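You operate a simulated robot arm through the tools that you are given. There is no shell and no other tool. Be economical: measure what you need, move in short steps, check, and stop when the job is done.

The job below is to be done with a simulated robot arm. You get a single attempt, and the scene is never put back.

TASK
Pull the blind all the way down and draw both curtains.
Fine: fold the holdbacks down to free them.

Only the result counts: the job must be done as asked and must still hold three seconds after the hand-in. Knocking over, shifting, dropping, spilling or breaking anything else fails it. Flat cloth is picked up by pressing the open fingertips on it (5 to 10 N) and closing them slowly along it; thin cloth reads only 2 to 8 mm in the jaws.

THE ROBOT
A 6-joint arm with a two-finger parallel gripper, fixed in place. Base frame: the origin is at the foot of the arm, x ahead of it, y to its left, z up. Lengths are in m, angles in degrees, forces in N, time in s.
With the tool pointing down near the work surface it reaches from about 0.36 to 0.82 m from the base axis. Its first joint turns from -166.0 to 166.0 degrees. Payload 3.91 kg.
The tool frame sits at the grasp point between the pads (the TCP): z along the fingers, y along the line on which they close. The tips reach 0.03 m beyond it. Largest opening 0.11 m; finger width 0.02, thickness 0.01; the body of the gripper, 0.048 by 0.112 m, starts 0.055 m behind the TCP.
Orientation is told as [roll, pitch, yaw] about the base's x, y, z axes, in that order, counted from this pose: with the fingers straight down and closing along the base's y, the tool's x points along the base's -x, its y along +y and its z along -z.

THE INTERFACE
- The arm moves only by the tool step_arm. Its argument "deltas" is a list of rows, each an object of numbers (a shift or turn left out is 0, a gripper value left out holds the last): "rx", "ry", "rz": the turn, a rotation vector about the tool's x, y, z in degrees; "x", "y", "z": the shift along the tool's x, y, z in m; "gripper": the gripper command, from -1 (fully open) to 1 (shut), values between in proportion. In form: [{"rx": .., "ry": .., "rz": .., "x": .., "y": .., "z": .., "gripper": ..}, ...]. A call has 1 to 10 rows; each row shifts and turns the commanded pose from where the row before left it, along the tool's axes as they then stand. Each row takes 0.2 s and may step no farther than 0.05 m and 8.6 degrees from the row before; otherwise, or with a gripper value out of range, the whole call is refused. A pose out of reach is approached as far as the arm can. The call stops where the force on the tool passes 80 N (or 10 N more than at its start, if that is more) or the arm is blocked; 0.2 s more then pass. The fingers move at their own pace (about 0.045 m/s each) and stop on an object; they squeeze with about 31 N. The grip force told is the motor's: it shows also when the fingers shut on nothing. Time passes only in rows, and 0.2 s behind the last, so rows that do not move let the fingers close. The reply holds the time, the measured pose of the TCP, the force on the tool along the base axes, the opening and the grip force, in the units named above and with some noise.
- Cameras (640 x 400 px; columns grow to the right, rows downward): "scene" is fixed at [0.2201, -0.5006, 1.5297]; the picture's right is [0.99, -0.15, 0.00], its down [-0.05, -0.32, -0.95] and it looks along [0.14, 0.94, -0.32] (base axes); focal length 287 px, centre (320, 200). "wrist" rides on the gripper at [0.077, 0.007, -0.114] in the tool frame; the picture's right is [-0.09, 1.00, 0.00], its down [-0.80, -0.07, -0.59] and it looks along [-0.59, -0.05, 0.80] (tool axes); focal length 270 px, centre (320, 200). There is no depth. A picture from a camera that has moved, and an enlarged one, comes with that camera's place and axes in the base frame and with its lens.
- snapshot(camera): a new picture of that camera. No time passes.
- raise_lower(by): slides the trunk up (or, below 0, down) by that many m; the arm rides with it, the base frame stays. It gives what a move gives, with no picture.
- zoom(camera, box): a new picture of the part [left, top, right, bottom] of that camera's present view, enlarged. No time passes.
- close_job(): hands the job in; it is judged then, once.

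Work in short steps. Places have to be worked out from the pictures, the camera data and where the tool is seen: move nearer, look again, correct. Check each grasp and each placing, and mend what went wrong. You have 120 turns and 64 pictures in all, those below and enlarged ones among them. Open the gripper and draw the arm clear of the work before you hand the job in, unless the task says otherwise; then end with one line.

The tools are called after "Call:" by a JSON object that holds its "method" and its "body". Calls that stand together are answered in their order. step_arm: Moves the arm, as the interface text tells. Its arguments: {"type":"object","properties":{"deltas":{"type":"array","items":{"type":"object","properties":{"rx":{"type":"number"},"ry":{"type":"number"},"rz":{"type":"number"},"x":{"type":"number"},"y":{"type":"number"},"z":{"type":"number"},"gripper":{"type":"number"}}}}},"required":["deltas"]} The other tools are called the same way: raise_lower (by) slides the trunk up or down; snapshot (camera) takes a picture; zoom (camera, box) takes an enlarged picture of a part of a camera's view; close_job () hands the job in.

At the start:

```text
t: 0.0
eef_pos: [0.2471, 0.2481, 1.4741]
orientation: [0.0, 0.0, 0.0]
wrist_force: [0.4, -0.3, 0.1]
finger_gap: 0.1103
finger_force: 0.0
trunk travel left (down, up): [-0.575, 0.035]
```

scene: 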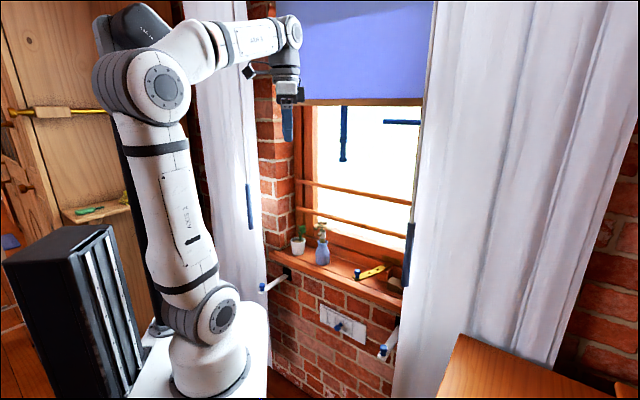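
wrist: 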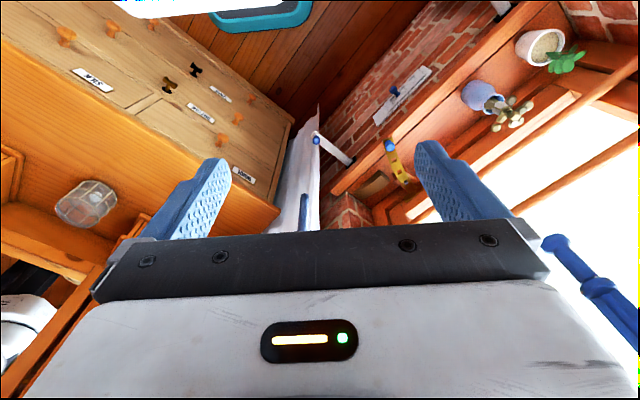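

I'll look closer at the window, the holdbacks and the wands before moving.

Call:
{"method": "zoom", "body": {"camera": "scene", "box": [230, 80, 440, 211]}}

Call:
{"method": "zoom", "body": {"camera": "scene", "box": [230, 200, 440, 360]}}

```text
3.05 times, centred on (335, 146) of scene
camera zoom: at [0.2201, -0.5006, 1.5297], right [0.99, -0.15, 0.0], down [-0.05, -0.32, -0.95], along [0.14, 0.94, -0.32], focal length 875 px, centre (274, 366)
```

zoom: 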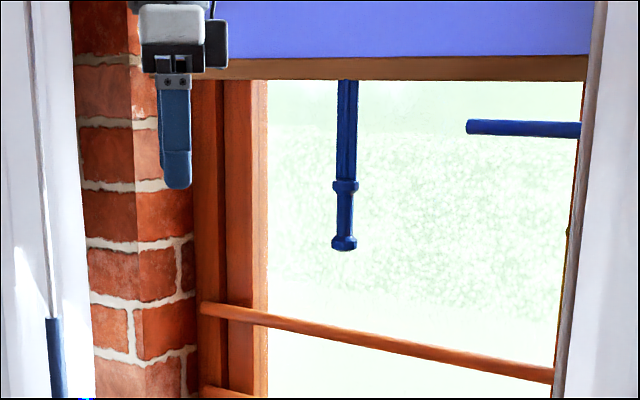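

```text
2.50 times, centred on (335, 280) of scene
camera zoom: at [0.2201, -0.5006, 1.5297], right [0.99, -0.15, 0.0], down [-0.05, -0.32, -0.95], along [0.14, 0.94, -0.32], focal length 718 px, centre (282, 0)
```

zoom: 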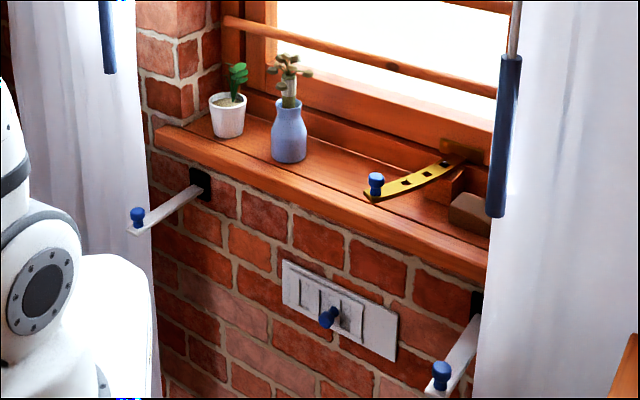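

Triangulating the two views, with d = (x+y)/√2 towards the window and w = (x−y)/√2 to the right:
- **Window:** it faces about 45° of yaw.
- **Blind handle:** tip at about (0.465, 0.553, 1.325).
- **Wands:** at about (0.574, 0.178) and (0.099, 0.654), grips from z 1.02 to 1.22.
- **Holdback knobs:** at about (0.540, 0.211, 0.75) and (0.125, 0.626, 0.75).

I'll yaw the tool to face the window and move forward a little.

Call:
{"method": "step_arm", "body": {"deltas": [{"rz": -7.5}, {"rz": -7.5}, {"rz": -7.5}, {"rz": -7.5}, {"rz": -7.5}, {"rz": -7.5}, {"x": -0.04, "y": 0.02}, {"x": -0.04, "y": 0.02}, {"x": -0.04, "y": 0.02}]}}

```text
t: 2.0
eef_pos: [0.2932, 0.3763, 1.4712]
orientation: [0.0, 0.1, 45.1]
wrist_force: [0.6, 0.4, -0.2]
finger_gap: 0.1101
finger_force: 0.1
trunk travel left (down, up): [-0.575, 0.035]
```

The yaw is in place, with d about 0.47 and w about −0.06. Next I pitch the tool up to horizontal.

Call:
{"method": "step_arm", "body": {"deltas": [{"ry": -8.5}, {"ry": -8.5}, {"ry": -8.5}, {"ry": -8.5}, {"ry": -8.5}, {"ry": -8.5}, {"ry": -8.5}, {"ry": -8.5}, {"ry": -8.5}, {"ry": -8.5}]}}

Call:
{"method": "snapshot", "body": {"camera": "scene"}}

Call:
{"method": "snapshot", "body": {"camera": "wrist"}}

```text
t: 4.2
eef_pos: [0.2897, 0.3761, 1.4726]
orientation: [-0.1, -84.9, 45.2]
wrist_force: [0.9, -0.2, 0.6]
finger_gap: 0.1098
finger_force: 0.1
trunk travel left (down, up): [-0.575, 0.035]
```

```text
59 pictures are left
```

scene: 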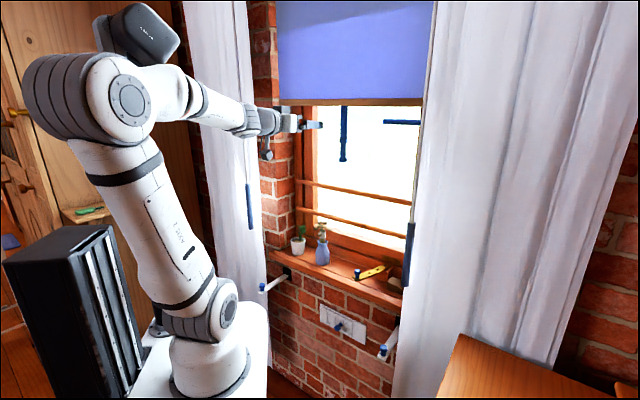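

```text
58 pictures are left
camera wrist: at [0.1995, 0.2949, 1.4044], right [-0.7, 0.71, 0.09], down [-0.32, -0.42, 0.85], along [0.64, 0.57, 0.52], focal length 270 px, centre (320, 200)
```

wrist: 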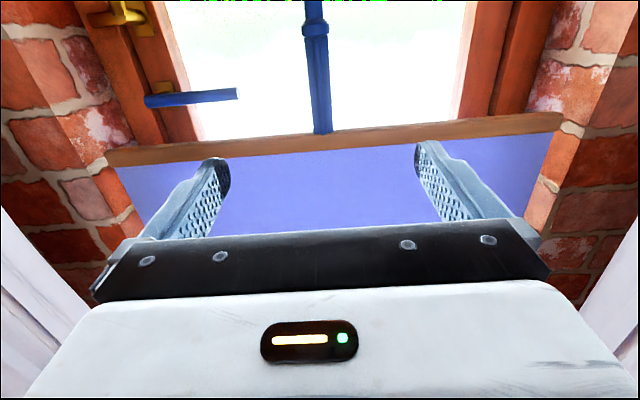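

The tool is nearly horizontal and lined up laterally with the blind's handle. I'll finish the pitch, lower to z about 1.36 (between the collar and the end cap) and advance to just short of the handle.

Call:
{"method": "step_arm", "body": {"deltas": [{"ry": -5.0}, {"x": 0.04}, {"x": 0.04}, {"x": 0.03}, {"z": 0.04}, {"z": 0.04}, {"z": 0.04}, {"z": 0.04}]}}

Call:
{"method": "snapshot", "body": {"camera": "wrist"}}

Call:
{"method": "zoom", "body": {"camera": "scene", "box": [230, 80, 440, 211]}}

```text
t: 6.0
eef_pos: [0.4052, 0.4926, 1.3611]
orientation: [-21.2, -89.9, 66.4]
wrist_force: [0.1, 0.7, -0.3]
finger_gap: 0.1098
finger_force: 0.2
trunk travel left (down, up): [-0.575, 0.035]
```

```text
57 pictures are left
camera wrist: at [0.3186, 0.4162, 1.2829], right [-0.71, 0.7, 0.09], down [-0.37, -0.47, 0.8], along [0.61, 0.53, 0.59], focal length 270 px, centre (320, 200)
```

wrist: 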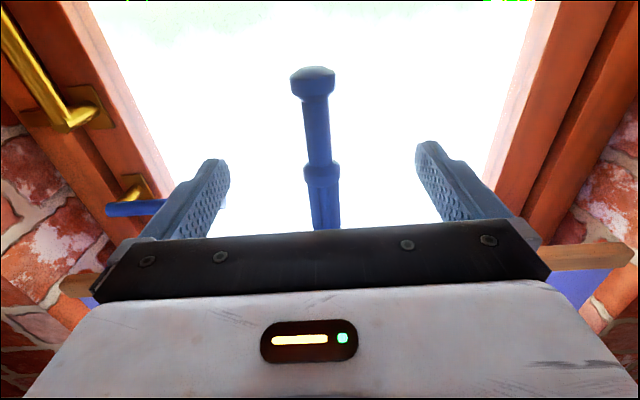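

```text
3.05 times, centred on (335, 146) of scene
camera zoom: at [0.2201, -0.5006, 1.5297], right [0.99, -0.15, 0.0], down [-0.05, -0.32, -0.95], along [0.14, 0.94, -0.32], focal length 875 px, centre (274, 366)
```

zoom: 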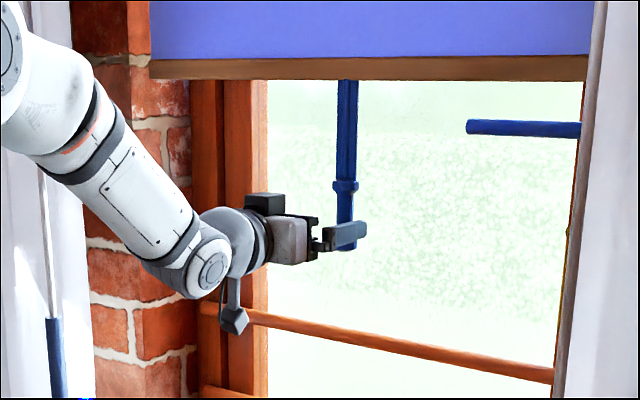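

The handle lies between the open fingers. I'll advance 0.085 m and close on it.

Call:
{"method": "step_arm", "body": {"deltas": [{"z": 0.03}, {"z": 0.03}, {"z": 0.025}, {"gripper": 1}, {"gripper": 1}, {"gripper": 1}, {"gripper": 1}, {"gripper": 1}, {"gripper": 1}]}}

Call:
{"method": "snapshot", "body": {"camera": "wrist"}}

```text
t: 8.0
eef_pos: [0.4634, 0.5492, 1.3635]
orientation: [79.8, -90.0, -34.8]
wrist_force: [1.7, -2.8, -0.1]
finger_gap: 0.02
finger_force: 35.3
trunk travel left (down, up): [-0.575, 0.035]
```

```text
55 pictures are left
camera wrist: at [0.3772, 0.4724, 1.2854], right [-0.7, 0.7, 0.09], down [-0.37, -0.47, 0.8], along [0.61, 0.53, 0.59], focal length 270 px, centre (320, 200)
```

wrist: 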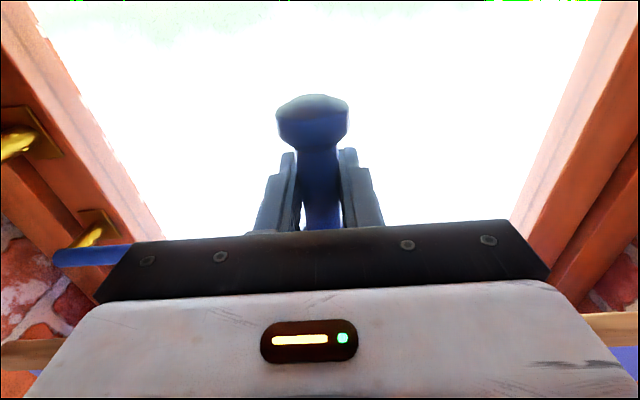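

It is held, with a gap of 20 mm. I'll pull straight down slowly and watch the force.

Call:
{"method": "step_arm", "body": {"deltas": [{"x": 0.02}, {"x": 0.02}, {"x": 0.02}, {"x": 0.02}, {"x": 0.02}]}}

Call:
{"method": "zoom", "body": {"camera": "scene", "box": [230, 80, 440, 211]}}

```text
t: 9.2
eef_pos: [0.4631, 0.5488, 1.2607]
orientation: [5.0, -89.8, 40.1]
wrist_force: [4.6, -0.7, -1.0]
finger_gap: 0.0199
finger_force: 44.9
trunk travel left (down, up): [-0.575, 0.035]
```

```text
3.05 times, centred on (335, 146) of scene
camera zoom: at [0.2201, -0.5006, 1.5297], right [0.99, -0.15, 0.0], down [-0.05, -0.32, -0.95], along [0.14, 0.94, -0.32], focal length 875 px, centre (274, 366)
```

zoom: 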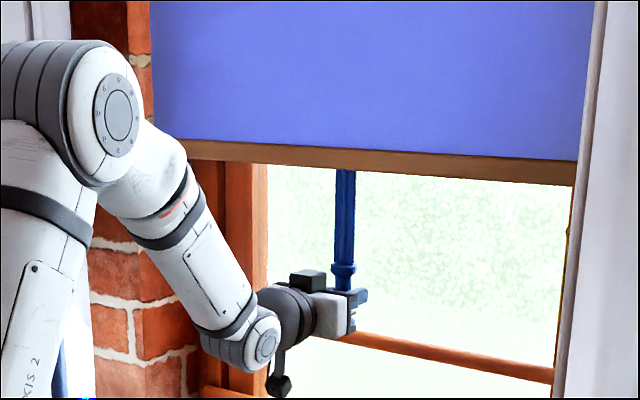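

The blind follows with almost no force. The horizontal rods may sit just behind the handle, so I'll ease the grip, retreat 12 mm so the fingertips stick out less, and grip again. That also shows whether the blind stays put when released.

Call:
{"method": "step_arm", "body": {"deltas": [{"gripper": 0.35}, {"gripper": 0.35}, {"z": -0.012}, {"gripper": 1}, {"gripper": 1}, {"x": 0.01}, {"x": 0.015}, {"x": 0.015}]}}

Call:
{"method": "zoom", "body": {"camera": "scene", "box": [230, 100, 440, 231]}}

```text
t: 11.0
eef_pos: [0.4548, 0.5409, 1.222]
orientation: [-2.4, -89.9, 47.4]
wrist_force: [6.4, 2.3, -1.2]
finger_gap: 0.0201
finger_force: 45.2
trunk travel left (down, up): [-0.575, 0.035]
```

```text
3.05 times, centred on (335, 166) of scene
camera zoom: at [0.2201, -0.5006, 1.5297], right [0.99, -0.15, 0.0], down [-0.05, -0.32, -0.95], along [0.14, 0.94, -0.32], focal length 875 px, centre (274, 305)
```

zoom: 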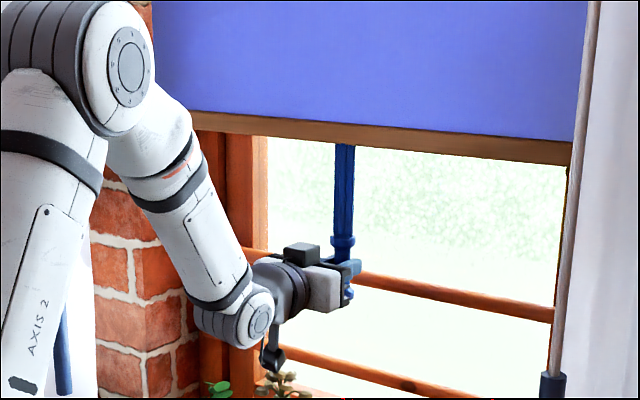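

The blind held when released and now follows again. I'll carry on down, using the trunk so the arm keeps its posture.

Call:
{"method": "raise_lower", "body": {"by": -0.06}}

Call:
{"method": "snapshot", "body": {"camera": "scene"}}

```text
t: 12.0
eef_pos: [0.4548, 0.5404, 1.1624]
orientation: [6.5, -89.9, 38.4]
wrist_force: [5.5, 0.2, -1.5]
finger_gap: 0.0198
finger_force: 45.1
trunk travel left (down, up): [-0.515, 0.095]
```

```text
52 pictures are left
```

scene: 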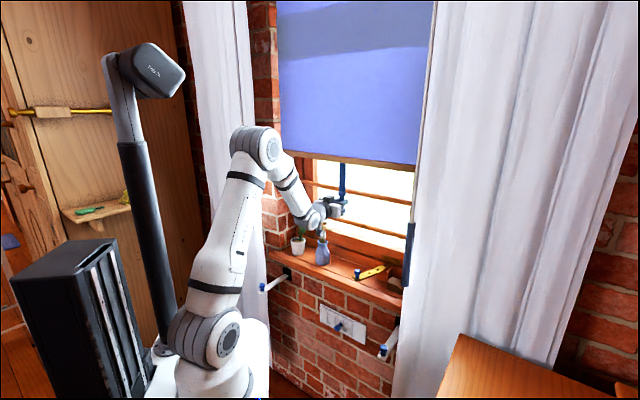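

The trunk lowering works well, so I continue in small steps.

Call:
{"method": "raise_lower", "body": {"by": -0.06}}

Call:
{"method": "zoom", "body": {"camera": "scene", "box": [230, 140, 440, 271]}}

```text
t: 13.0
eef_pos: [0.4559, 0.5408, 1.1028]
orientation: [11.2, -89.9, 33.7]
wrist_force: [5.7, 2.2, -1.5]
finger_gap: 0.0198
finger_force: 44.9
trunk travel left (down, up): [-0.455, 0.155]
```

```text
3.05 times, centred on (335, 206) of scene
camera zoom: at [0.2201, -0.5006, 1.5297], right [0.99, -0.15, 0.0], down [-0.05, -0.32, -0.95], along [0.14, 0.94, -0.32], focal length 875 px, centre (274, 183)
```

zoom: 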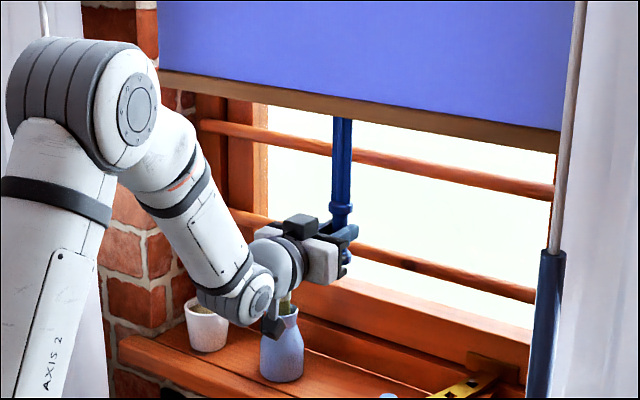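

Still a free pull. The flowers top out at about z 1.03 and the bar is at about 1.26. I continue.

Call:
{"method": "raise_lower", "body": {"by": -0.06}}

Call:
{"method": "zoom", "body": {"camera": "scene", "box": [230, 160, 440, 291]}}

Call:
{"method": "snapshot", "body": {"camera": "wrist"}}

```text
t: 14.0
eef_pos: [0.4552, 0.5412, 1.0418]
orientation: [8.8, -89.9, 36.2]
wrist_force: [7.8, 1.4, -1.3]
finger_gap: 0.0198
finger_force: 44.7
trunk travel left (down, up): [-0.395, 0.215]
```

```text
3.05 times, centred on (335, 226) of scene
camera zoom: at [0.2201, -0.5006, 1.5297], right [0.99, -0.15, 0.0], down [-0.05, -0.32, -0.95], along [0.14, 0.94, -0.32], focal length 875 px, centre (274, 122)
```

zoom: 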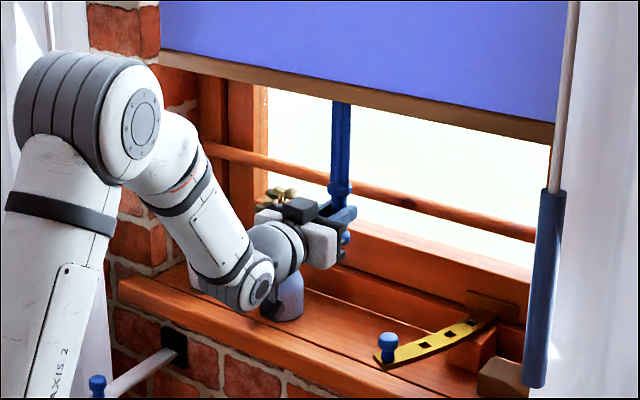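

```text
49 pictures are left
camera wrist: at [0.3685, 0.464, 0.9643], right [-0.7, 0.71, 0.09], down [-0.37, -0.47, 0.8], along [0.61, 0.53, 0.59], focal length 270 px, centre (320, 200)
```

wrist: 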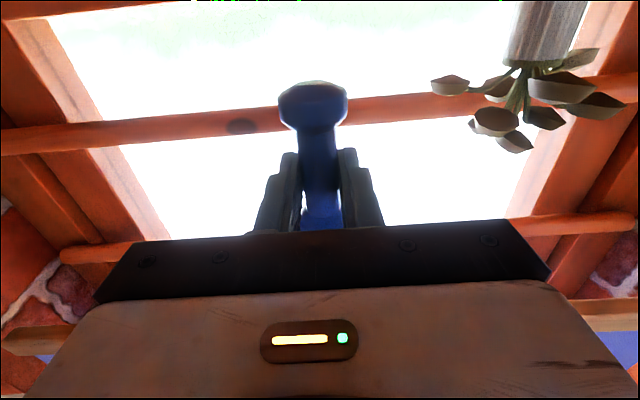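

The flowers are at about w −0.12 to −0.20 and d 0.73, clear of the hand. I continue.

Call:
{"method": "raise_lower", "body": {"by": -0.05}}

Call:
{"method": "zoom", "body": {"camera": "scene", "box": [230, 160, 440, 291]}}

```text
t: 14.9
eef_pos: [0.4569, 0.54, 0.9929]
orientation: [10.4, -89.8, 34.4]
wrist_force: [8.2, 1.5, -2.0]
finger_gap: 0.02
finger_force: 44.5
trunk travel left (down, up): [-0.345, 0.265]
```

```text
3.05 times, centred on (335, 226) of scene
camera zoom: at [0.2201, -0.5006, 1.5297], right [0.99, -0.15, 0.0], down [-0.05, -0.32, -0.95], along [0.14, 0.94, -0.32], focal length 875 px, centre (274, 122)
```

zoom: 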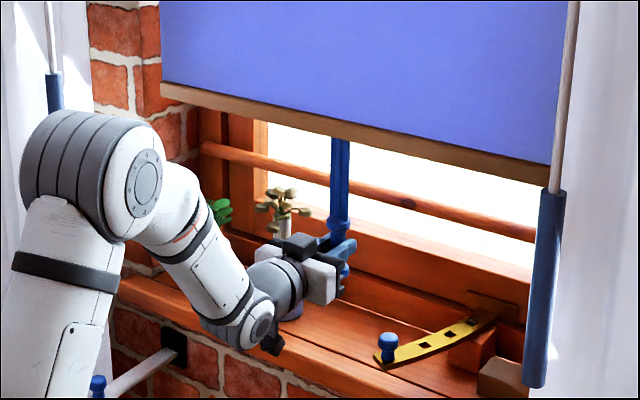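

The bar is at about z 1.15. I continue by 4 cm.

Call:
{"method": "raise_lower", "body": {"by": -0.04}}

Call:
{"method": "zoom", "body": {"camera": "scene", "box": [230, 160, 440, 291]}}

```text
t: 15.8
eef_pos: [0.455, 0.5408, 0.9524]
orientation: [13.7, -89.9, 31.2]
wrist_force: [8.6, 2.1, -1.6]
finger_gap: 0.0197
finger_force: 45.7
trunk travel left (down, up): [-0.305, 0.305]
```

```text
3.05 times, centred on (335, 226) of scene
camera zoom: at [0.2201, -0.5006, 1.5297], right [0.99, -0.15, 0.0], down [-0.05, -0.32, -0.95], along [0.14, 0.94, -0.32], focal length 875 px, centre (274, 122)
```

zoom: 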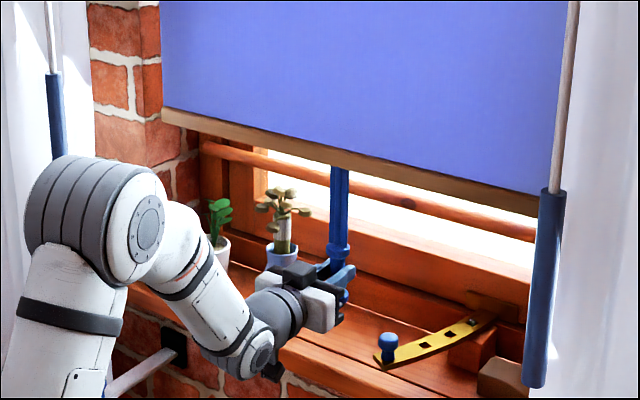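

The bar is at about 1.11 and the flower tops at about 1.03. I go on in 2 cm increments.

Call:
{"method": "raise_lower", "body": {"by": -0.025}}

Call:
{"method": "zoom", "body": {"camera": "scene", "box": [230, 160, 440, 291]}}

```text
t: 16.5
eef_pos: [0.4552, 0.539, 0.9409]
orientation: [172.7, -88.4, -127.7]
wrist_force: [19.1, 13.4, 53.1]
finger_gap: 0.02
finger_force: 44.9
trunk travel left (down, up): [-0.28, 0.33]
```

```text
3.05 times, centred on (335, 226) of scene
camera zoom: at [0.2201, -0.5006, 1.5297], right [0.99, -0.15, 0.0], down [-0.05, -0.32, -0.95], along [0.14, 0.94, -0.32], focal length 875 px, centre (274, 122)
```

zoom: 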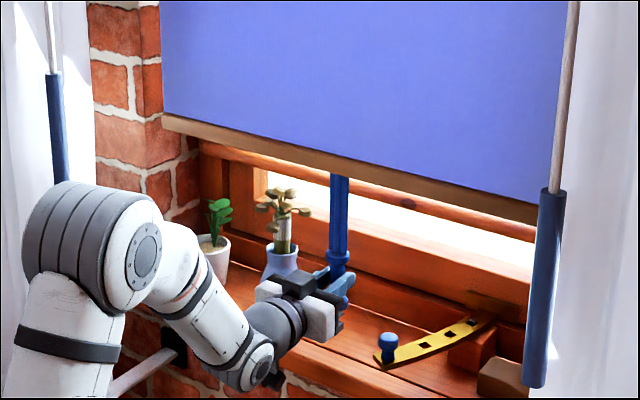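

Upward force has jumped to 53 N, so this is either the blind's end stop or a contact. I'll check the wrist view.

Call:
{"method": "snapshot", "body": {"camera": "wrist"}}

Call:
{"method": "zoom", "body": {"camera": "scene", "box": [280, 220, 380, 282]}}

```text
45 pictures are left
camera wrist: at [0.3697, 0.4657, 0.8601], right [-0.7, 0.7, 0.09], down [-0.39, -0.49, 0.78], along [0.6, 0.52, 0.61], focal length 270 px, centre (320, 200)
```

wrist: 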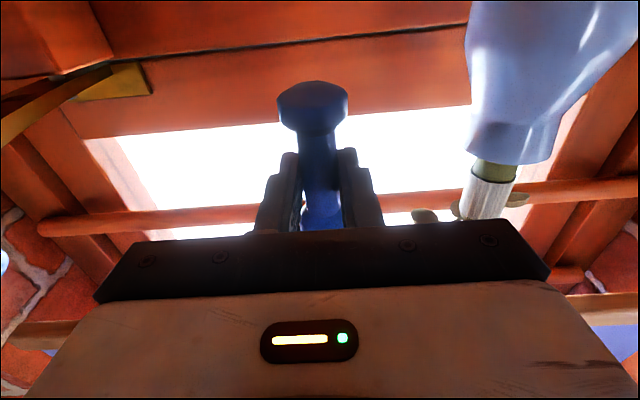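

```text
6.40 times, centred on (330, 251) of scene
camera zoom: at [0.2201, -0.5006, 1.5297], right [0.99, -0.15, 0.0], down [-0.05, -0.32, -0.95], along [0.14, 0.94, -0.32], focal length 1837 px, centre (256, -126)
```

zoom: 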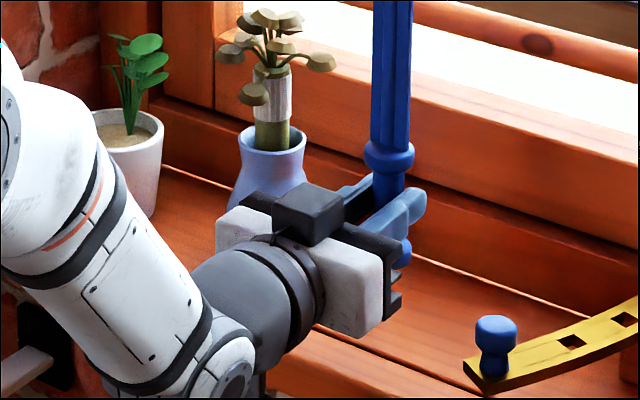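

The handle's tip clears everything and the tool itself feels the 53 N, so this is the blind's end stop. I'll relieve the load and release.

Call:
{"method": "raise_lower", "body": {"by": 0.013}}

Call:
{"method": "step_arm", "body": {"deltas": [{}, {"gripper": 0.3}, {"gripper": 0.3}, {"gripper": 0.3}, {"gripper": 0.3}]}}

Call:
{"method": "zoom", "body": {"camera": "scene", "box": [230, 160, 440, 291]}}

```text
t: 17.1
eef_pos: [0.4565, 0.541, 0.9424]
orientation: [117.9, -89.9, -73.1]
wrist_force: [13.7, 8.5, 21.0]
finger_gap: 0.0199
finger_force: 45.4
trunk travel left (down, up): [-0.293, 0.317]
```

```text
t: 18.3
eef_pos: [0.4562, 0.5401, 0.9407]
orientation: [-14.4, -89.9, 59.4]
wrist_force: [-0.3, -0.3, 0.0]
finger_gap: 0.0384
finger_force: 0.1
trunk travel left (down, up): [-0.293, 0.317]
```

```text
3.05 times, centred on (335, 226) of scene
camera zoom: at [0.2201, -0.5006, 1.5297], right [0.99, -0.15, 0.0], down [-0.05, -0.32, -0.95], along [0.14, 0.94, -0.32], focal length 875 px, centre (274, 122)
```

zoom: 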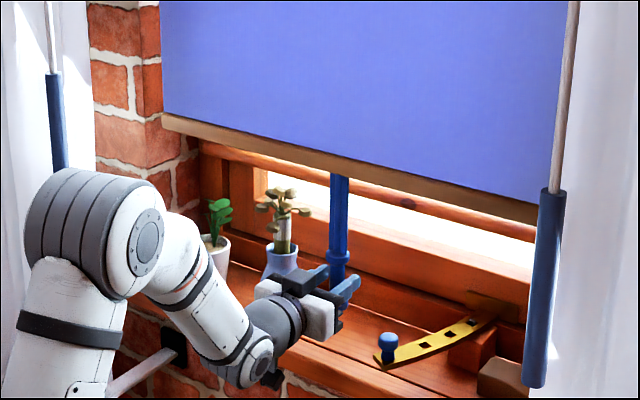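

The blind stays down. I'll back straight out, then pitch the tool downward, ready for the holdbacks.

Call:
{"method": "step_arm", "body": {"deltas": [{"z": -0.03, "gripper": 0.3}, {"z": -0.05}, {"z": -0.05}, {"z": -0.05}, {"z": -0.05}, {"ry": 8.5}, {"ry": 8.5}, {"ry": 8.5}, {"ry": 8.5}, {"ry": 8.5}]}}

Call:
{"method": "snapshot", "body": {"camera": "scene"}}

Call:
{"method": "snapshot", "body": {"camera": "wrist"}}

```text
t: 20.5
eef_pos: [0.3072, 0.4104, 0.9506]
orientation: [-0.3, -47.6, 45.2]
wrist_force: [0.1, 0.0, -0.3]
finger_gap: 0.0387
finger_force: 0.1
out of reach, approached as far as the arm can: row 5
trunk travel left (down, up): [-0.293, 0.317]
```

```text
42 pictures are left
```

scene: 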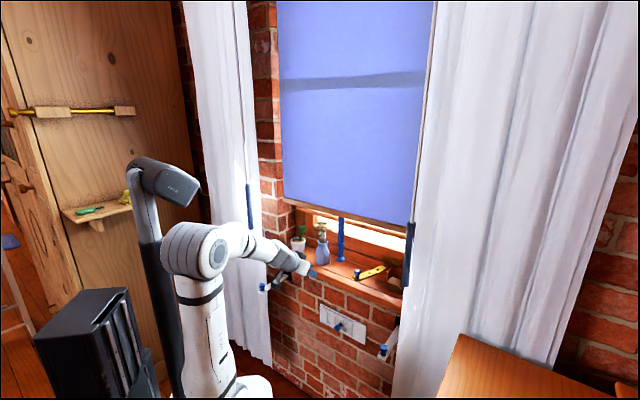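

```text
41 pictures are left
camera wrist: at [0.2048, 0.3179, 0.9694], right [-0.66, 0.74, 0.06], down [0.12, 0.02, 0.99], along [0.74, 0.67, -0.1], focal length 270 px, centre (320, 200)
```

wrist: 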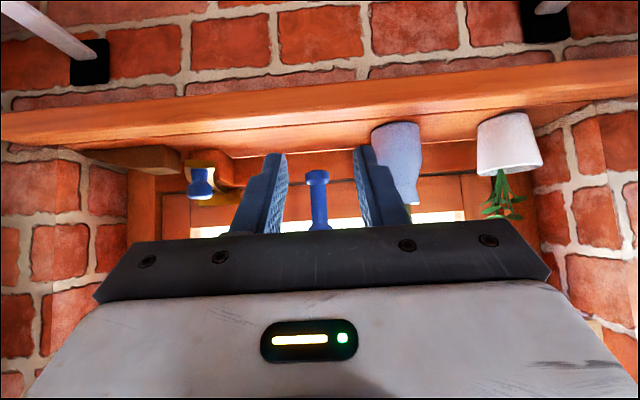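

The blind is down and holding. Both holdback hinges are visible at about d 0.67. I'll lower the trunk a little and move across in front of the right knob.

Call:
{"method": "raise_lower", "body": {"by": -0.08}}

Call:
{"method": "step_arm", "body": {"deltas": [{"y": -0.045, "x": 0.01}, {"y": -0.045, "x": 0.01}, {"y": -0.045, "x": 0.01}, {"y": -0.045}, {"y": -0.045}, {"y": -0.045}, {"y": -0.036}, {"gripper": -0.3}, {"gripper": -0.3}]}}

Call:
{"method": "snapshot", "body": {"camera": "wrist"}}

Call:
{"method": "zoom", "body": {"camera": "scene", "box": [300, 260, 460, 360]}}

```text
t: 21.6
eef_pos: [0.3061, 0.4094, 0.8705]
orientation: [0.0, -47.5, 44.9]
wrist_force: [0.8, 0.0, -1.5]
finger_gap: 0.0384
finger_force: 0.1
trunk travel left (down, up): [-0.213, 0.397]
```

```text
t: 23.6
eef_pos: [0.5079, 0.176, 0.8473]
orientation: [0.1, -47.5, 45.0]
wrist_force: [0.5, -0.2, -0.7]
finger_gap: 0.0715
finger_force: 0.0
trunk travel left (down, up): [-0.213, 0.397]
```

```text
40 pictures are left
camera wrist: at [0.4053, 0.0848, 0.8668], right [-0.66, 0.75, 0.06], down [0.12, 0.02, 0.99], along [0.74, 0.66, -0.11], focal length 270 px, centre (320, 200)
```

wrist: 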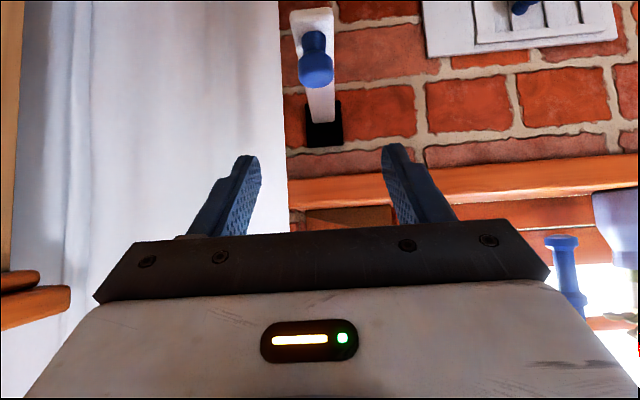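

```text
4.00 times, centred on (380, 310) of scene
camera zoom: at [0.2201, -0.5006, 1.5297], right [0.99, -0.15, 0.0], down [-0.05, -0.32, -0.95], along [0.14, 0.94, -0.32], focal length 1148 px, centre (80, -240)
```

zoom: 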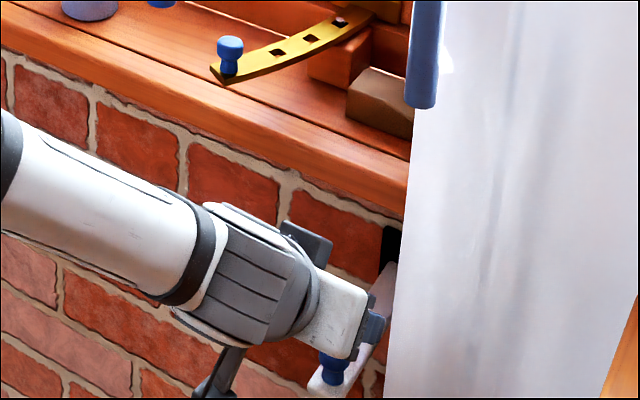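

The right knob triangulates to about (0.540, 0.209, 0.742) with the bar straight behind it (w 0.233), and I'm laterally aligned. I'll approach so the fingertips straddle the knob.

Call:
{"method": "step_arm", "body": {"deltas": [{"x": 0.023}, {"x": 0.023}, {"z": 0.03}, {"z": 0.03}, {"z": 0.03}]}}

Call:
{"method": "snapshot", "body": {"camera": "wrist"}}

Call:
{"method": "zoom", "body": {"camera": "scene", "box": [300, 280, 460, 380]}}

```text
t: 24.8
eef_pos: [0.5346, 0.2036, 0.7536]
orientation: [-0.2, -47.6, 45.0]
wrist_force: [0.1, 1.4, -0.5]
finger_gap: 0.0716
finger_force: 0.0
trunk travel left (down, up): [-0.213, 0.397]
```

```text
38 pictures are left
camera wrist: at [0.4311, 0.1119, 0.7734], right [-0.66, 0.75, 0.06], down [0.12, 0.02, 0.99], along [0.74, 0.66, -0.11], focal length 270 px, centre (320, 200)
```

wrist: 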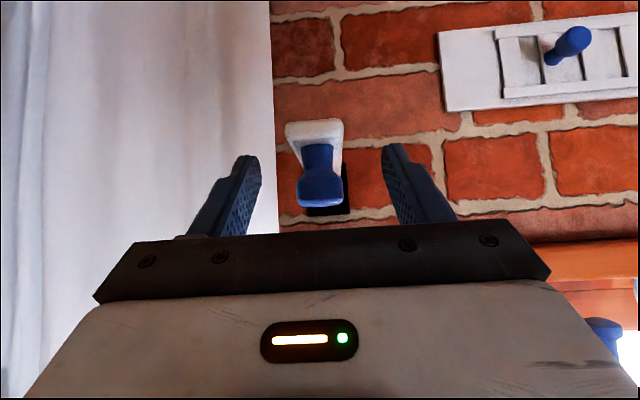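

```text
4.00 times, centred on (380, 330) of scene
camera zoom: at [0.2201, -0.5006, 1.5297], right [0.99, -0.15, 0.0], down [-0.05, -0.32, -0.95], along [0.14, 0.94, -0.32], focal length 1148 px, centre (80, -320)
```

zoom: 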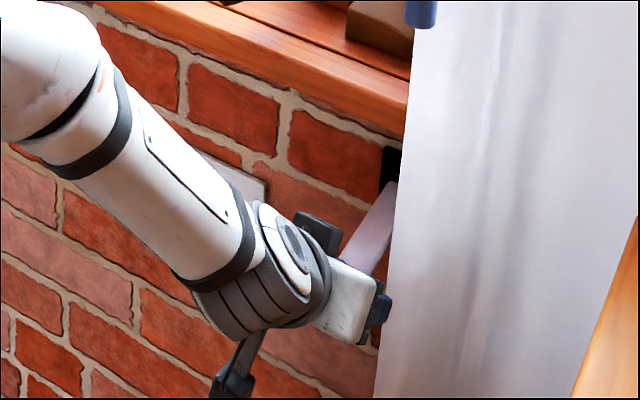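

The knob lies about 1 cm ahead of the TCP, centred between the pads. Closing.

Call:
{"method": "step_arm", "body": {"deltas": [{"gripper": 1}, {"gripper": 1}, {"gripper": 1}, {"gripper": 1}, {"gripper": 1}]}}

Call:
{"method": "snapshot", "body": {"camera": "wrist"}}

```text
t: 26.0
eef_pos: [0.534, 0.2031, 0.7537]
orientation: [0.0, -47.7, 44.8]
wrist_force: [6.3, -4.0, -1.6]
finger_gap: 0.0296
finger_force: 45.1
trunk travel left (down, up): [-0.213, 0.397]
```

```text
36 pictures are left
camera wrist: at [0.4316, 0.1114, 0.7734], right [-0.66, 0.75, 0.06], down [0.12, 0.02, 0.99], along [0.74, 0.66, -0.11], focal length 270 px, centre (320, 200)
```

wrist: 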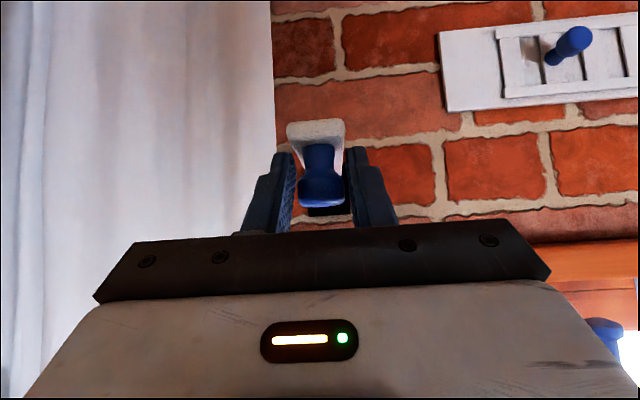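

It is firmly held with a 30 mm gap. I'll sweep the first 30° of the arc about the hinge (d 0.675, z 0.73), rotating the tool with it.

Call:
{"method": "step_arm", "body": {"deltas": [{"ry": -5, "x": 0.011, "z": 0.008}, {"ry": -5, "x": 0.011, "z": 0.008}, {"ry": -5, "x": 0.011, "z": 0.008}, {"ry": -5, "x": 0.011, "z": 0.008}]}}

Call:
{"method": "snapshot", "body": {"camera": "wrist"}}

```text
t: 27.0
eef_pos: [0.5337, 0.2035, 0.6975]
orientation: [0.2, -67.4, 44.5]
wrist_force: [6.3, -20.2, -3.4]
finger_gap: 0.0293
finger_force: 44.8
trunk travel left (down, up): [-0.213, 0.397]
```

```text
35 pictures are left
camera wrist: at [0.4318, 0.1124, 0.6691], right [-0.68, 0.73, 0.08], down [-0.12, -0.22, 0.97], along [0.73, 0.64, 0.24], focal length 270 px, centre (320, 200)
```

wrist: 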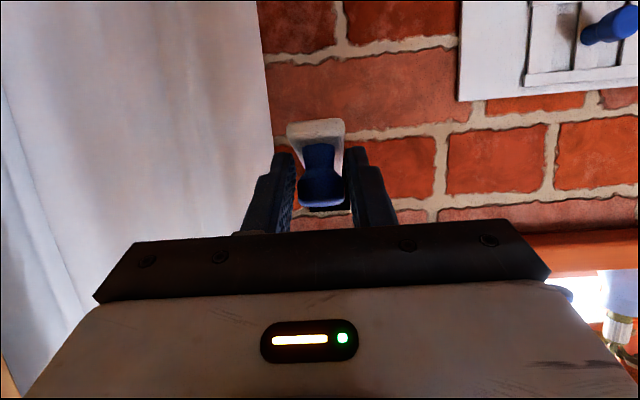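

The bar is folding with the hand; the knob is unchanged in view after 20°. I continue the arc.

Call:
{"method": "step_arm", "body": {"deltas": [{"ry": -5, "x": 0.011, "z": 0.008, "y": -0.0007}, {"ry": -5, "x": 0.011, "z": 0.008, "y": -0.0007}, {"ry": -5, "x": 0.011, "z": 0.008}, {"ry": -5, "x": 0.011, "z": 0.008}, {"ry": -5, "x": 0.011, "z": 0.008}]}}

Call:
{"method": "snapshot", "body": {"camera": "scene"}}

```text
t: 27.7
eef_pos: [0.546, 0.2135, 0.6886]
orientation: [5.7, -76.2, 41.5]
wrist_force: [-16.5, 2.9, 3.0]
finger_gap: 0.0297
finger_force: 45.1
out of reach, approached as far as the arm can: row 1, 2, 3
trunk travel left (down, up): [-0.213, 0.397]
stopped in row 3: the force on the tool passed its limit (the readings are from after the stop); the commanded pose is now the measured one
```

```text
34 pictures are left
```

scene: 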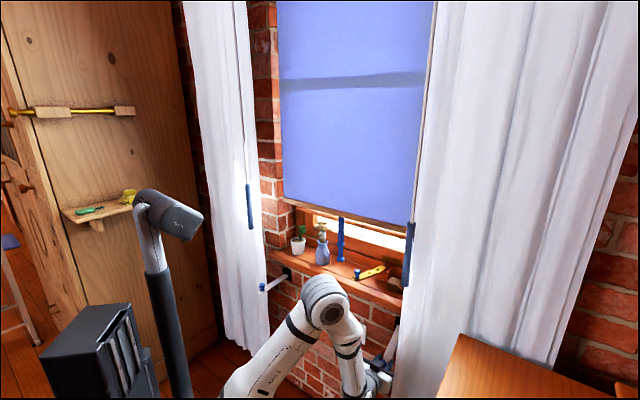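

The arm reached its wrist limit at this trunk height. I'll release, back off a little, and look before lowering the trunk to finish.

Call:
{"method": "step_arm", "body": {"deltas": [{"gripper": -0.2}, {"gripper": -0.2}, {"gripper": -0.2}, {"gripper": -0.2}, {"z": -0.04}, {"z": -0.04}]}}

Call:
{"method": "snapshot", "body": {"camera": "wrist"}}

```text
t: 29.1
eef_pos: [0.5028, 0.1544, 0.7141]
orientation: [6.5, -76.2, 40.4]
wrist_force: [0.4, 0.6, -0.1]
finger_gap: 0.066
finger_force: 0.0
out of reach, approached as far as the arm can: row 5, 6
trunk travel left (down, up): [-0.213, 0.397]
```

```text
33 pictures are left
camera wrist: at [0.4072, 0.0657, 0.6656], right [-0.71, 0.7, 0.11], down [-0.19, -0.35, 0.92], along [0.68, 0.63, 0.38], focal length 270 px, centre (320, 200)
```

wrist: 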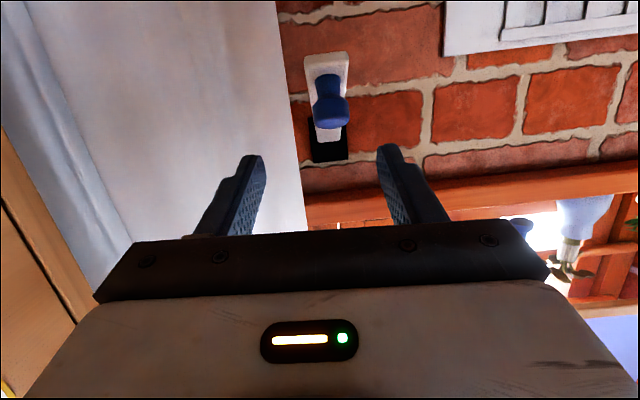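

The bar stays at about 28° folded, with the knob near d 0.54, z 0.675. I'll close the fingers, pitch back to about −50°, raise the arm and drop the trunk so I can push the knob down and in from above.

Call:
{"method": "step_arm", "body": {"deltas": [{"ry": 8.5, "gripper": 1}, {"ry": 8.5}, {"ry": 8.5}, {"x": -0.03, "z": -0.031, "y": 0.003}, {"x": -0.03, "z": -0.031, "y": 0.003}, {"x": -0.03, "z": -0.031, "y": 0.003}, {"x": -0.03, "z": -0.031, "y": 0.003}]}}

Call:
{"method": "raise_lower", "body": {"by": -0.17}}

Call:
{"method": "snapshot", "body": {"camera": "wrist"}}

```text
t: 30.7
eef_pos: [0.4797, 0.1453, 0.8862]
orientation: [2.0, -50.6, 45.2]
wrist_force: [0.1, 0.1, 0.2]
finger_gap: 0.0
finger_force: 30.7
trunk travel left (down, up): [-0.213, 0.397]
```

```text
t: 32.6
eef_pos: [0.4791, 0.1465, 0.7144]
orientation: [2.1, -50.8, 45.1]
wrist_force: [-0.9, -0.9, 0.3]
finger_gap: 0.0
finger_force: 31.2
trunk travel left (down, up): [-0.043, 0.567]
```

```text
32 pictures are left
camera wrist: at [0.3793, 0.0507, 0.7275], right [-0.69, 0.72, 0.09], down [0.1, -0.03, 0.99], along [0.72, 0.69, -0.05], focal length 270 px, centre (320, 200)
```

wrist: 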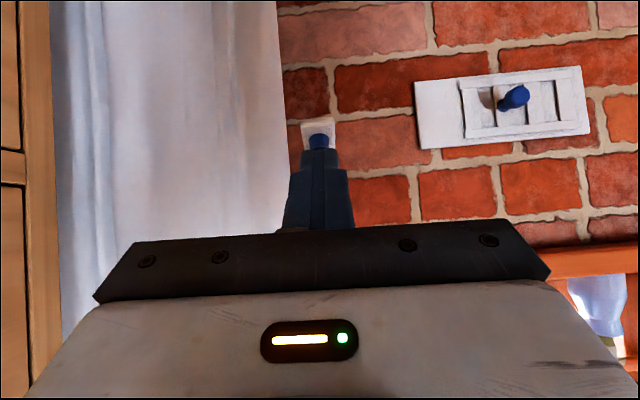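

The tip is aligned with the knob (w 0.235 against 0.233). I'll lift slightly, move over the knob top, and follow the fold arc down with the closed fingertips.

Call:
{"method": "step_arm", "body": {"deltas": [{"x": -0.025, "y": 0.001}, {"x": -0.025, "y": 0.001}, {"z": 0.0225}, {"z": 0.0225}, {"z": 0.0255, "x": 0.0165}, {"z": 0.0255, "x": 0.0165}, {"z": 0.019, "x": 0.003}, {"z": 0.019, "x": 0.003}]}}

Call:
{"method": "snapshot", "body": {"camera": "wrist"}}

```text
t: 34.4
eef_pos: [0.5528, 0.2304, 0.639]
orientation: [2.1, -50.7, 45.2]
wrist_force: [-0.1, -0.6, 0.1]
finger_gap: 0.0
finger_force: 30.5
trunk travel left (down, up): [-0.043, 0.567]
```

```text
31 pictures are left
camera wrist: at [0.4537, 0.1351, 0.6507], right [-0.69, 0.72, 0.09], down [0.1, -0.03, 0.99], along [0.72, 0.69, -0.05], focal length 270 px, centre (320, 200)
```

wrist: 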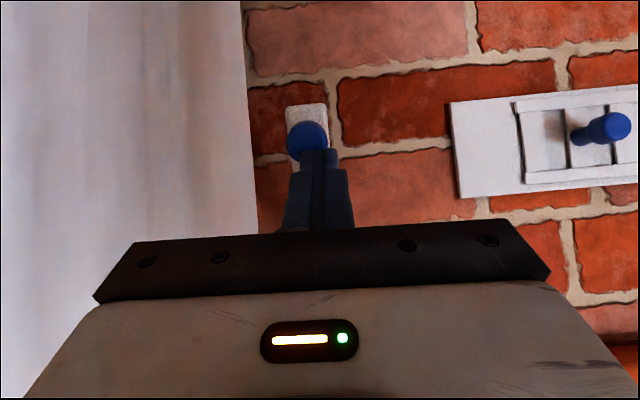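

The bar is now mostly folded, with the knob facing me. I'll shift 6 mm sideways to centre on it and push it home to the wall.

Call:
{"method": "step_arm", "body": {"deltas": [{"y": -0.007}, {"z": 0.019, "x": -0.002}, {"z": 0.019, "x": -0.002}, {"z": 0.018, "x": -0.007}, {"z": 0.018, "x": -0.007}, {"z": 0.006, "x": -0.003}]}}

Call:
{"method": "snapshot", "body": {"camera": "wrist"}}

```text
t: 35.6
eef_pos: [0.5974, 0.2671, 0.6103]
orientation: [2.2, -50.7, 44.3]
wrist_force: [-55.5, -27.1, 26.1]
finger_gap: 0.0
finger_force: 30.9
trunk travel left (down, up): [-0.043, 0.567]
stopped in row 6: the force on the tool passed its limit (the readings are from after the stop); the commanded pose is now the measured one
```

```text
30 pictures are left
camera wrist: at [0.4957, 0.1723, 0.6226], right [-0.68, 0.73, 0.09], down [0.1, -0.03, 0.99], along [0.73, 0.68, -0.05], focal length 270 px, centre (320, 200)
```

wrist: 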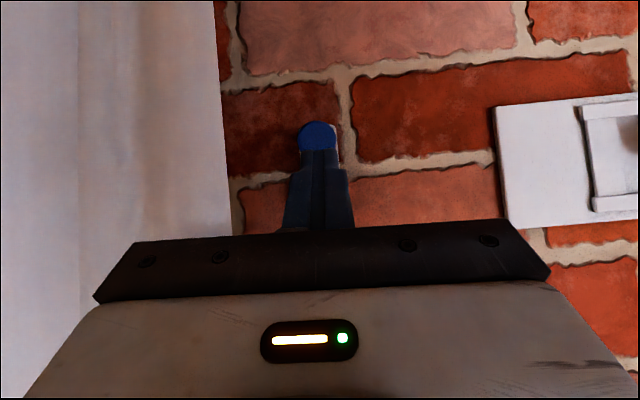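

That is a firm end stop and the bar is hidden behind the knob, so it hangs straight down. I'll back off up and away and check it.

Call:
{"method": "step_arm", "body": {"deltas": [{"z": -0.04}, {"z": -0.045, "x": -0.006}, {"z": -0.045, "x": -0.006}, {"z": -0.045, "x": -0.006}, {"z": -0.045, "x": -0.006}, {"z": -0.045, "x": -0.006}, {"y": 0.045}, {"y": 0.045}, {"y": 0.045}]}}

Call:
{"method": "snapshot", "body": {"camera": "wrist"}}

Call:
{"method": "snapshot", "body": {"camera": "scene"}}

```text
t: 37.6
eef_pos: [0.3901, 0.2312, 0.777]
orientation: [3.6, -46.9, 43.0]
wrist_force: [-0.6, -0.8, 0.0]
finger_gap: 0.0
finger_force: 30.9
trunk travel left (down, up): [-0.043, 0.567]
```

```text
29 pictures are left
camera wrist: at [0.2898, 0.1375, 0.7984], right [-0.67, 0.74, 0.11], down [0.16, 0.0, 0.99], along [0.73, 0.68, -0.12], focal length 270 px, centre (320, 200)
```

wrist: 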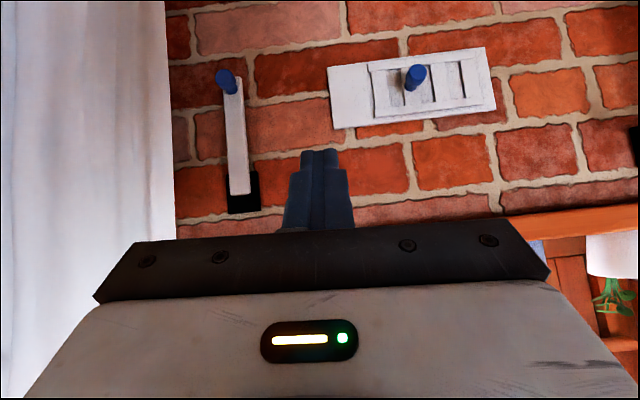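

```text
28 pictures are left
```

scene: 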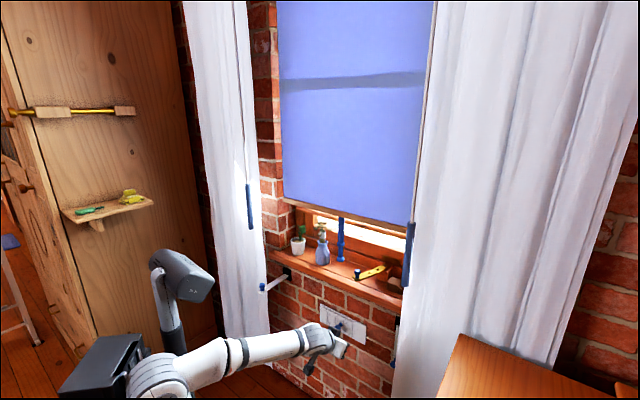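

The right holdback hangs flat against the wall. I'll rise slightly and cross to the left holdback.

Call:
{"method": "step_arm", "body": {"deltas": [{"x": -0.03, "z": -0.03, "y": 0.02}, {"x": -0.02, "z": -0.02, "y": 0.036}, {"y": 0.045}, {"y": 0.045}, {"y": 0.045}, {"y": 0.045}, {"y": 0.045}, {"y": 0.045}, {"y": 0.045}, {"y": 0.045}]}}

Call:
{"method": "step_arm", "body": {"deltas": [{"y": 0.03}, {"y": 0.025}]}}

Call:
{"method": "snapshot", "body": {"camera": "wrist"}}

Call:
{"method": "snapshot", "body": {"camera": "scene"}}

```text
t: 39.9
eef_pos: [0.1264, 0.4286, 0.8729]
orientation: [1.4, -49.7, 40.4]
wrist_force: [-0.4, -0.2, 0.0]
finger_gap: 0.0
finger_force: 30.8
trunk travel left (down, up): [-0.043, 0.567]
stopped in row 10: the arm was blocked; the commanded pose is now the measured one
```

```text
t: 40.7
eef_pos: [0.1059, 0.4205, 0.8933]
orientation: [4.5, -51.3, 37.8]
wrist_force: [-0.1, -0.4, -0.1]
finger_gap: 0.0
finger_force: 30.7
trunk travel left (down, up): [-0.043, 0.567]
stopped in row 2: the arm was blocked; the commanded pose is now the measured one
```

```text
27 pictures are left
camera wrist: at [-0.0027, 0.3341, 0.904], right [-0.61, 0.78, 0.12], down [0.11, -0.07, 0.99], along [0.78, 0.62, -0.04], focal length 270 px, centre (320, 200)
```

wrist: 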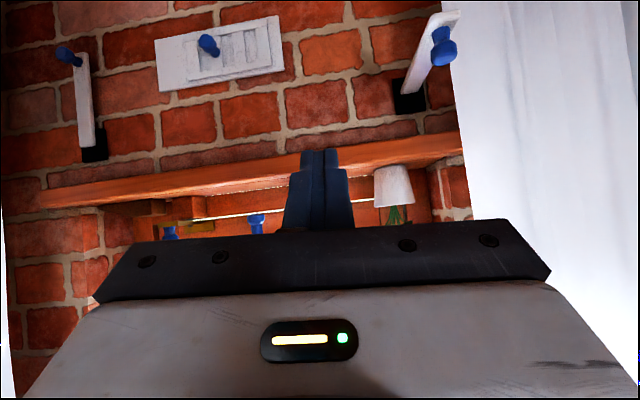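

```text
26 pictures are left
```

scene: 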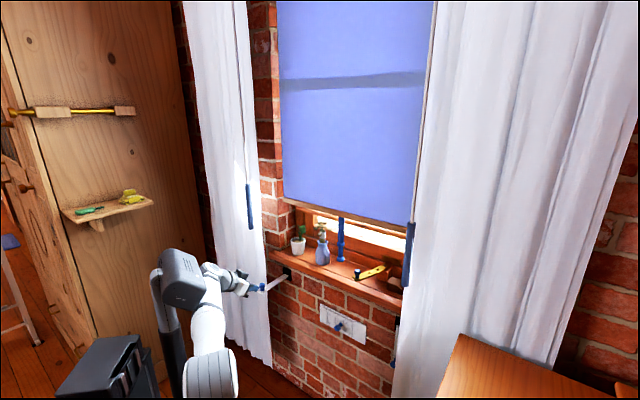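

The arm got blocked in this folded-in posture. I'll straighten the orientation and move outward toward the knob's radius, well above it, before continuing left.

Call:
{"method": "step_arm", "body": {"deltas": [{"z": 0.031, "x": -0.025}, {"z": 0.031, "x": -0.025, "rz": -4.4}, {"z": 0.031, "x": -0.025}, {"y": 0.03}, {"y": 0.03}]}}

Call:
{"method": "snapshot", "body": {"camera": "scene"}}

```text
t: 41.9
eef_pos: [0.1526, 0.5464, 0.8943]
orientation: [-0.7, -51.3, 44.5]
wrist_force: [-0.1, -0.6, -0.6]
finger_gap: 0.0001
finger_force: 30.8
trunk travel left (down, up): [-0.043, 0.567]
```

```text
25 pictures are left
```

scene: 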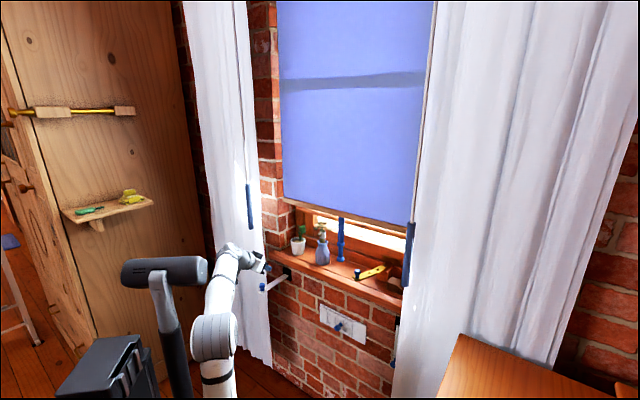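

The orientation is good. I'll slide the last 7.5 cm left and look at the knob.

Call:
{"method": "step_arm", "body": {"deltas": [{"x": 0.02, "y": 0.025}, {"x": 0.02, "y": 0.025}, {"y": 0.0255}]}}

Call:
{"method": "snapshot", "body": {"camera": "wrist"}}

```text
t: 42.7
eef_pos: [0.0773, 0.5834, 0.8645]
orientation: [-0.6, -51.4, 45.0]
wrist_force: [0.6, -0.9, 0.9]
finger_gap: 0.0001
finger_force: 30.9
trunk travel left (down, up): [-0.043, 0.567]
```

```text
24 pictures are left
camera wrist: at [-0.0268, 0.4919, 0.8742], right [-0.66, 0.75, 0.06], down [0.07, -0.02, 1.0], along [0.75, 0.66, -0.04], focal length 270 px, centre (320, 200)
```

wrist: 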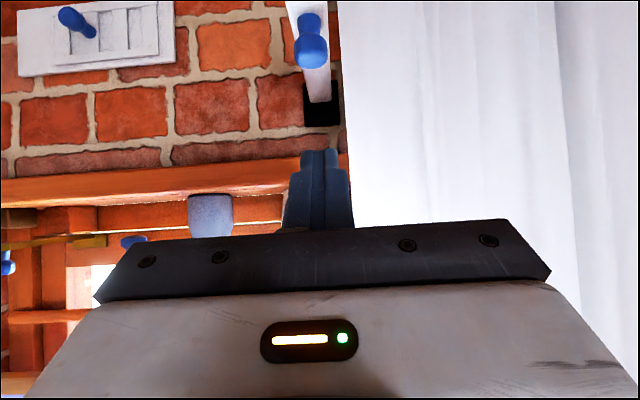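

The left knob confirms at (0.127, 0.627), and I'm 4 mm off laterally. I'll correct that, come onto the knob top, and follow the same arc down.

Call:
{"method": "step_arm", "body": {"deltas": [{"z": 0.025, "x": 0.01, "y": -0.004}, {"z": 0.025, "x": 0.01}, {"z": 0.0255, "x": 0.01}, {"z": 0.0167, "x": 0.0225}, {"z": 0.0167, "x": 0.0225}, {"z": 0.0237, "x": 0.0233}, {"z": 0.0196, "x": 0.0093}, {"z": 0.0196, "x": 0.0093}]}}

Call:
{"method": "snapshot", "body": {"camera": "wrist"}}

```text
t: 44.5
eef_pos: [0.1274, 0.6222, 0.666]
orientation: [-0.5, -51.4, 44.7]
wrist_force: [-0.1, 0.1, 0.5]
finger_gap: 0.0
finger_force: 30.8
trunk travel left (down, up): [-0.043, 0.567]
```

```text
23 pictures are left
camera wrist: at [0.0231, 0.5315, 0.6756], right [-0.66, 0.75, 0.06], down [0.07, -0.02, 1.0], along [0.75, 0.66, -0.04], focal length 270 px, centre (320, 200)
```

wrist: 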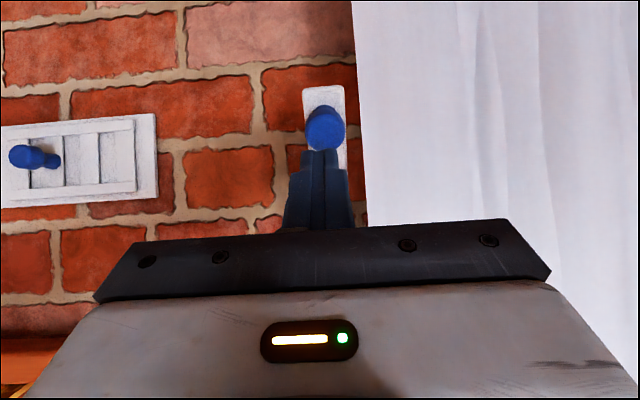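

Folding nicely. I continue to the wall.

Call:
{"method": "step_arm", "body": {"deltas": [{"z": 0.0192, "x": 0.0032, "y": 0.002}, {"z": 0.0192, "x": 0.0032, "y": 0.001}, {"z": 0.0194, "x": -0.0014}, {"z": 0.0194, "x": -0.0014}, {"z": 0.018, "x": -0.007}, {"z": 0.018, "x": -0.007}, {"z": 0.006, "x": -0.003}]}}

Call:
{"method": "snapshot", "body": {"camera": "wrist"}}

```text
t: 45.9
eef_pos: [0.1828, 0.6828, 0.6079]
orientation: [-0.8, -51.4, 45.4]
wrist_force: [-15.9, -65.3, 21.2]
finger_gap: 0.0
finger_force: 31.0
trunk travel left (down, up): [-0.043, 0.567]
stopped in row 7: the force on the tool passed its limit (the readings are from after the stop); the commanded pose is now the measured one
```

```text
22 pictures are left
camera wrist: at [0.0788, 0.5908, 0.6181], right [-0.66, 0.75, 0.06], down [0.07, -0.02, 1.0], along [0.75, 0.67, -0.04], focal length 270 px, centre (320, 200)
```

wrist: 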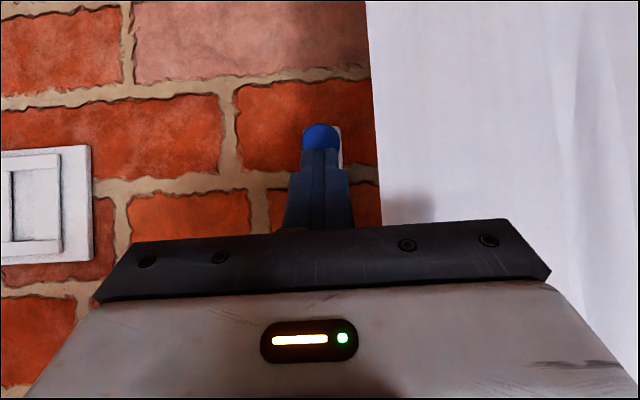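

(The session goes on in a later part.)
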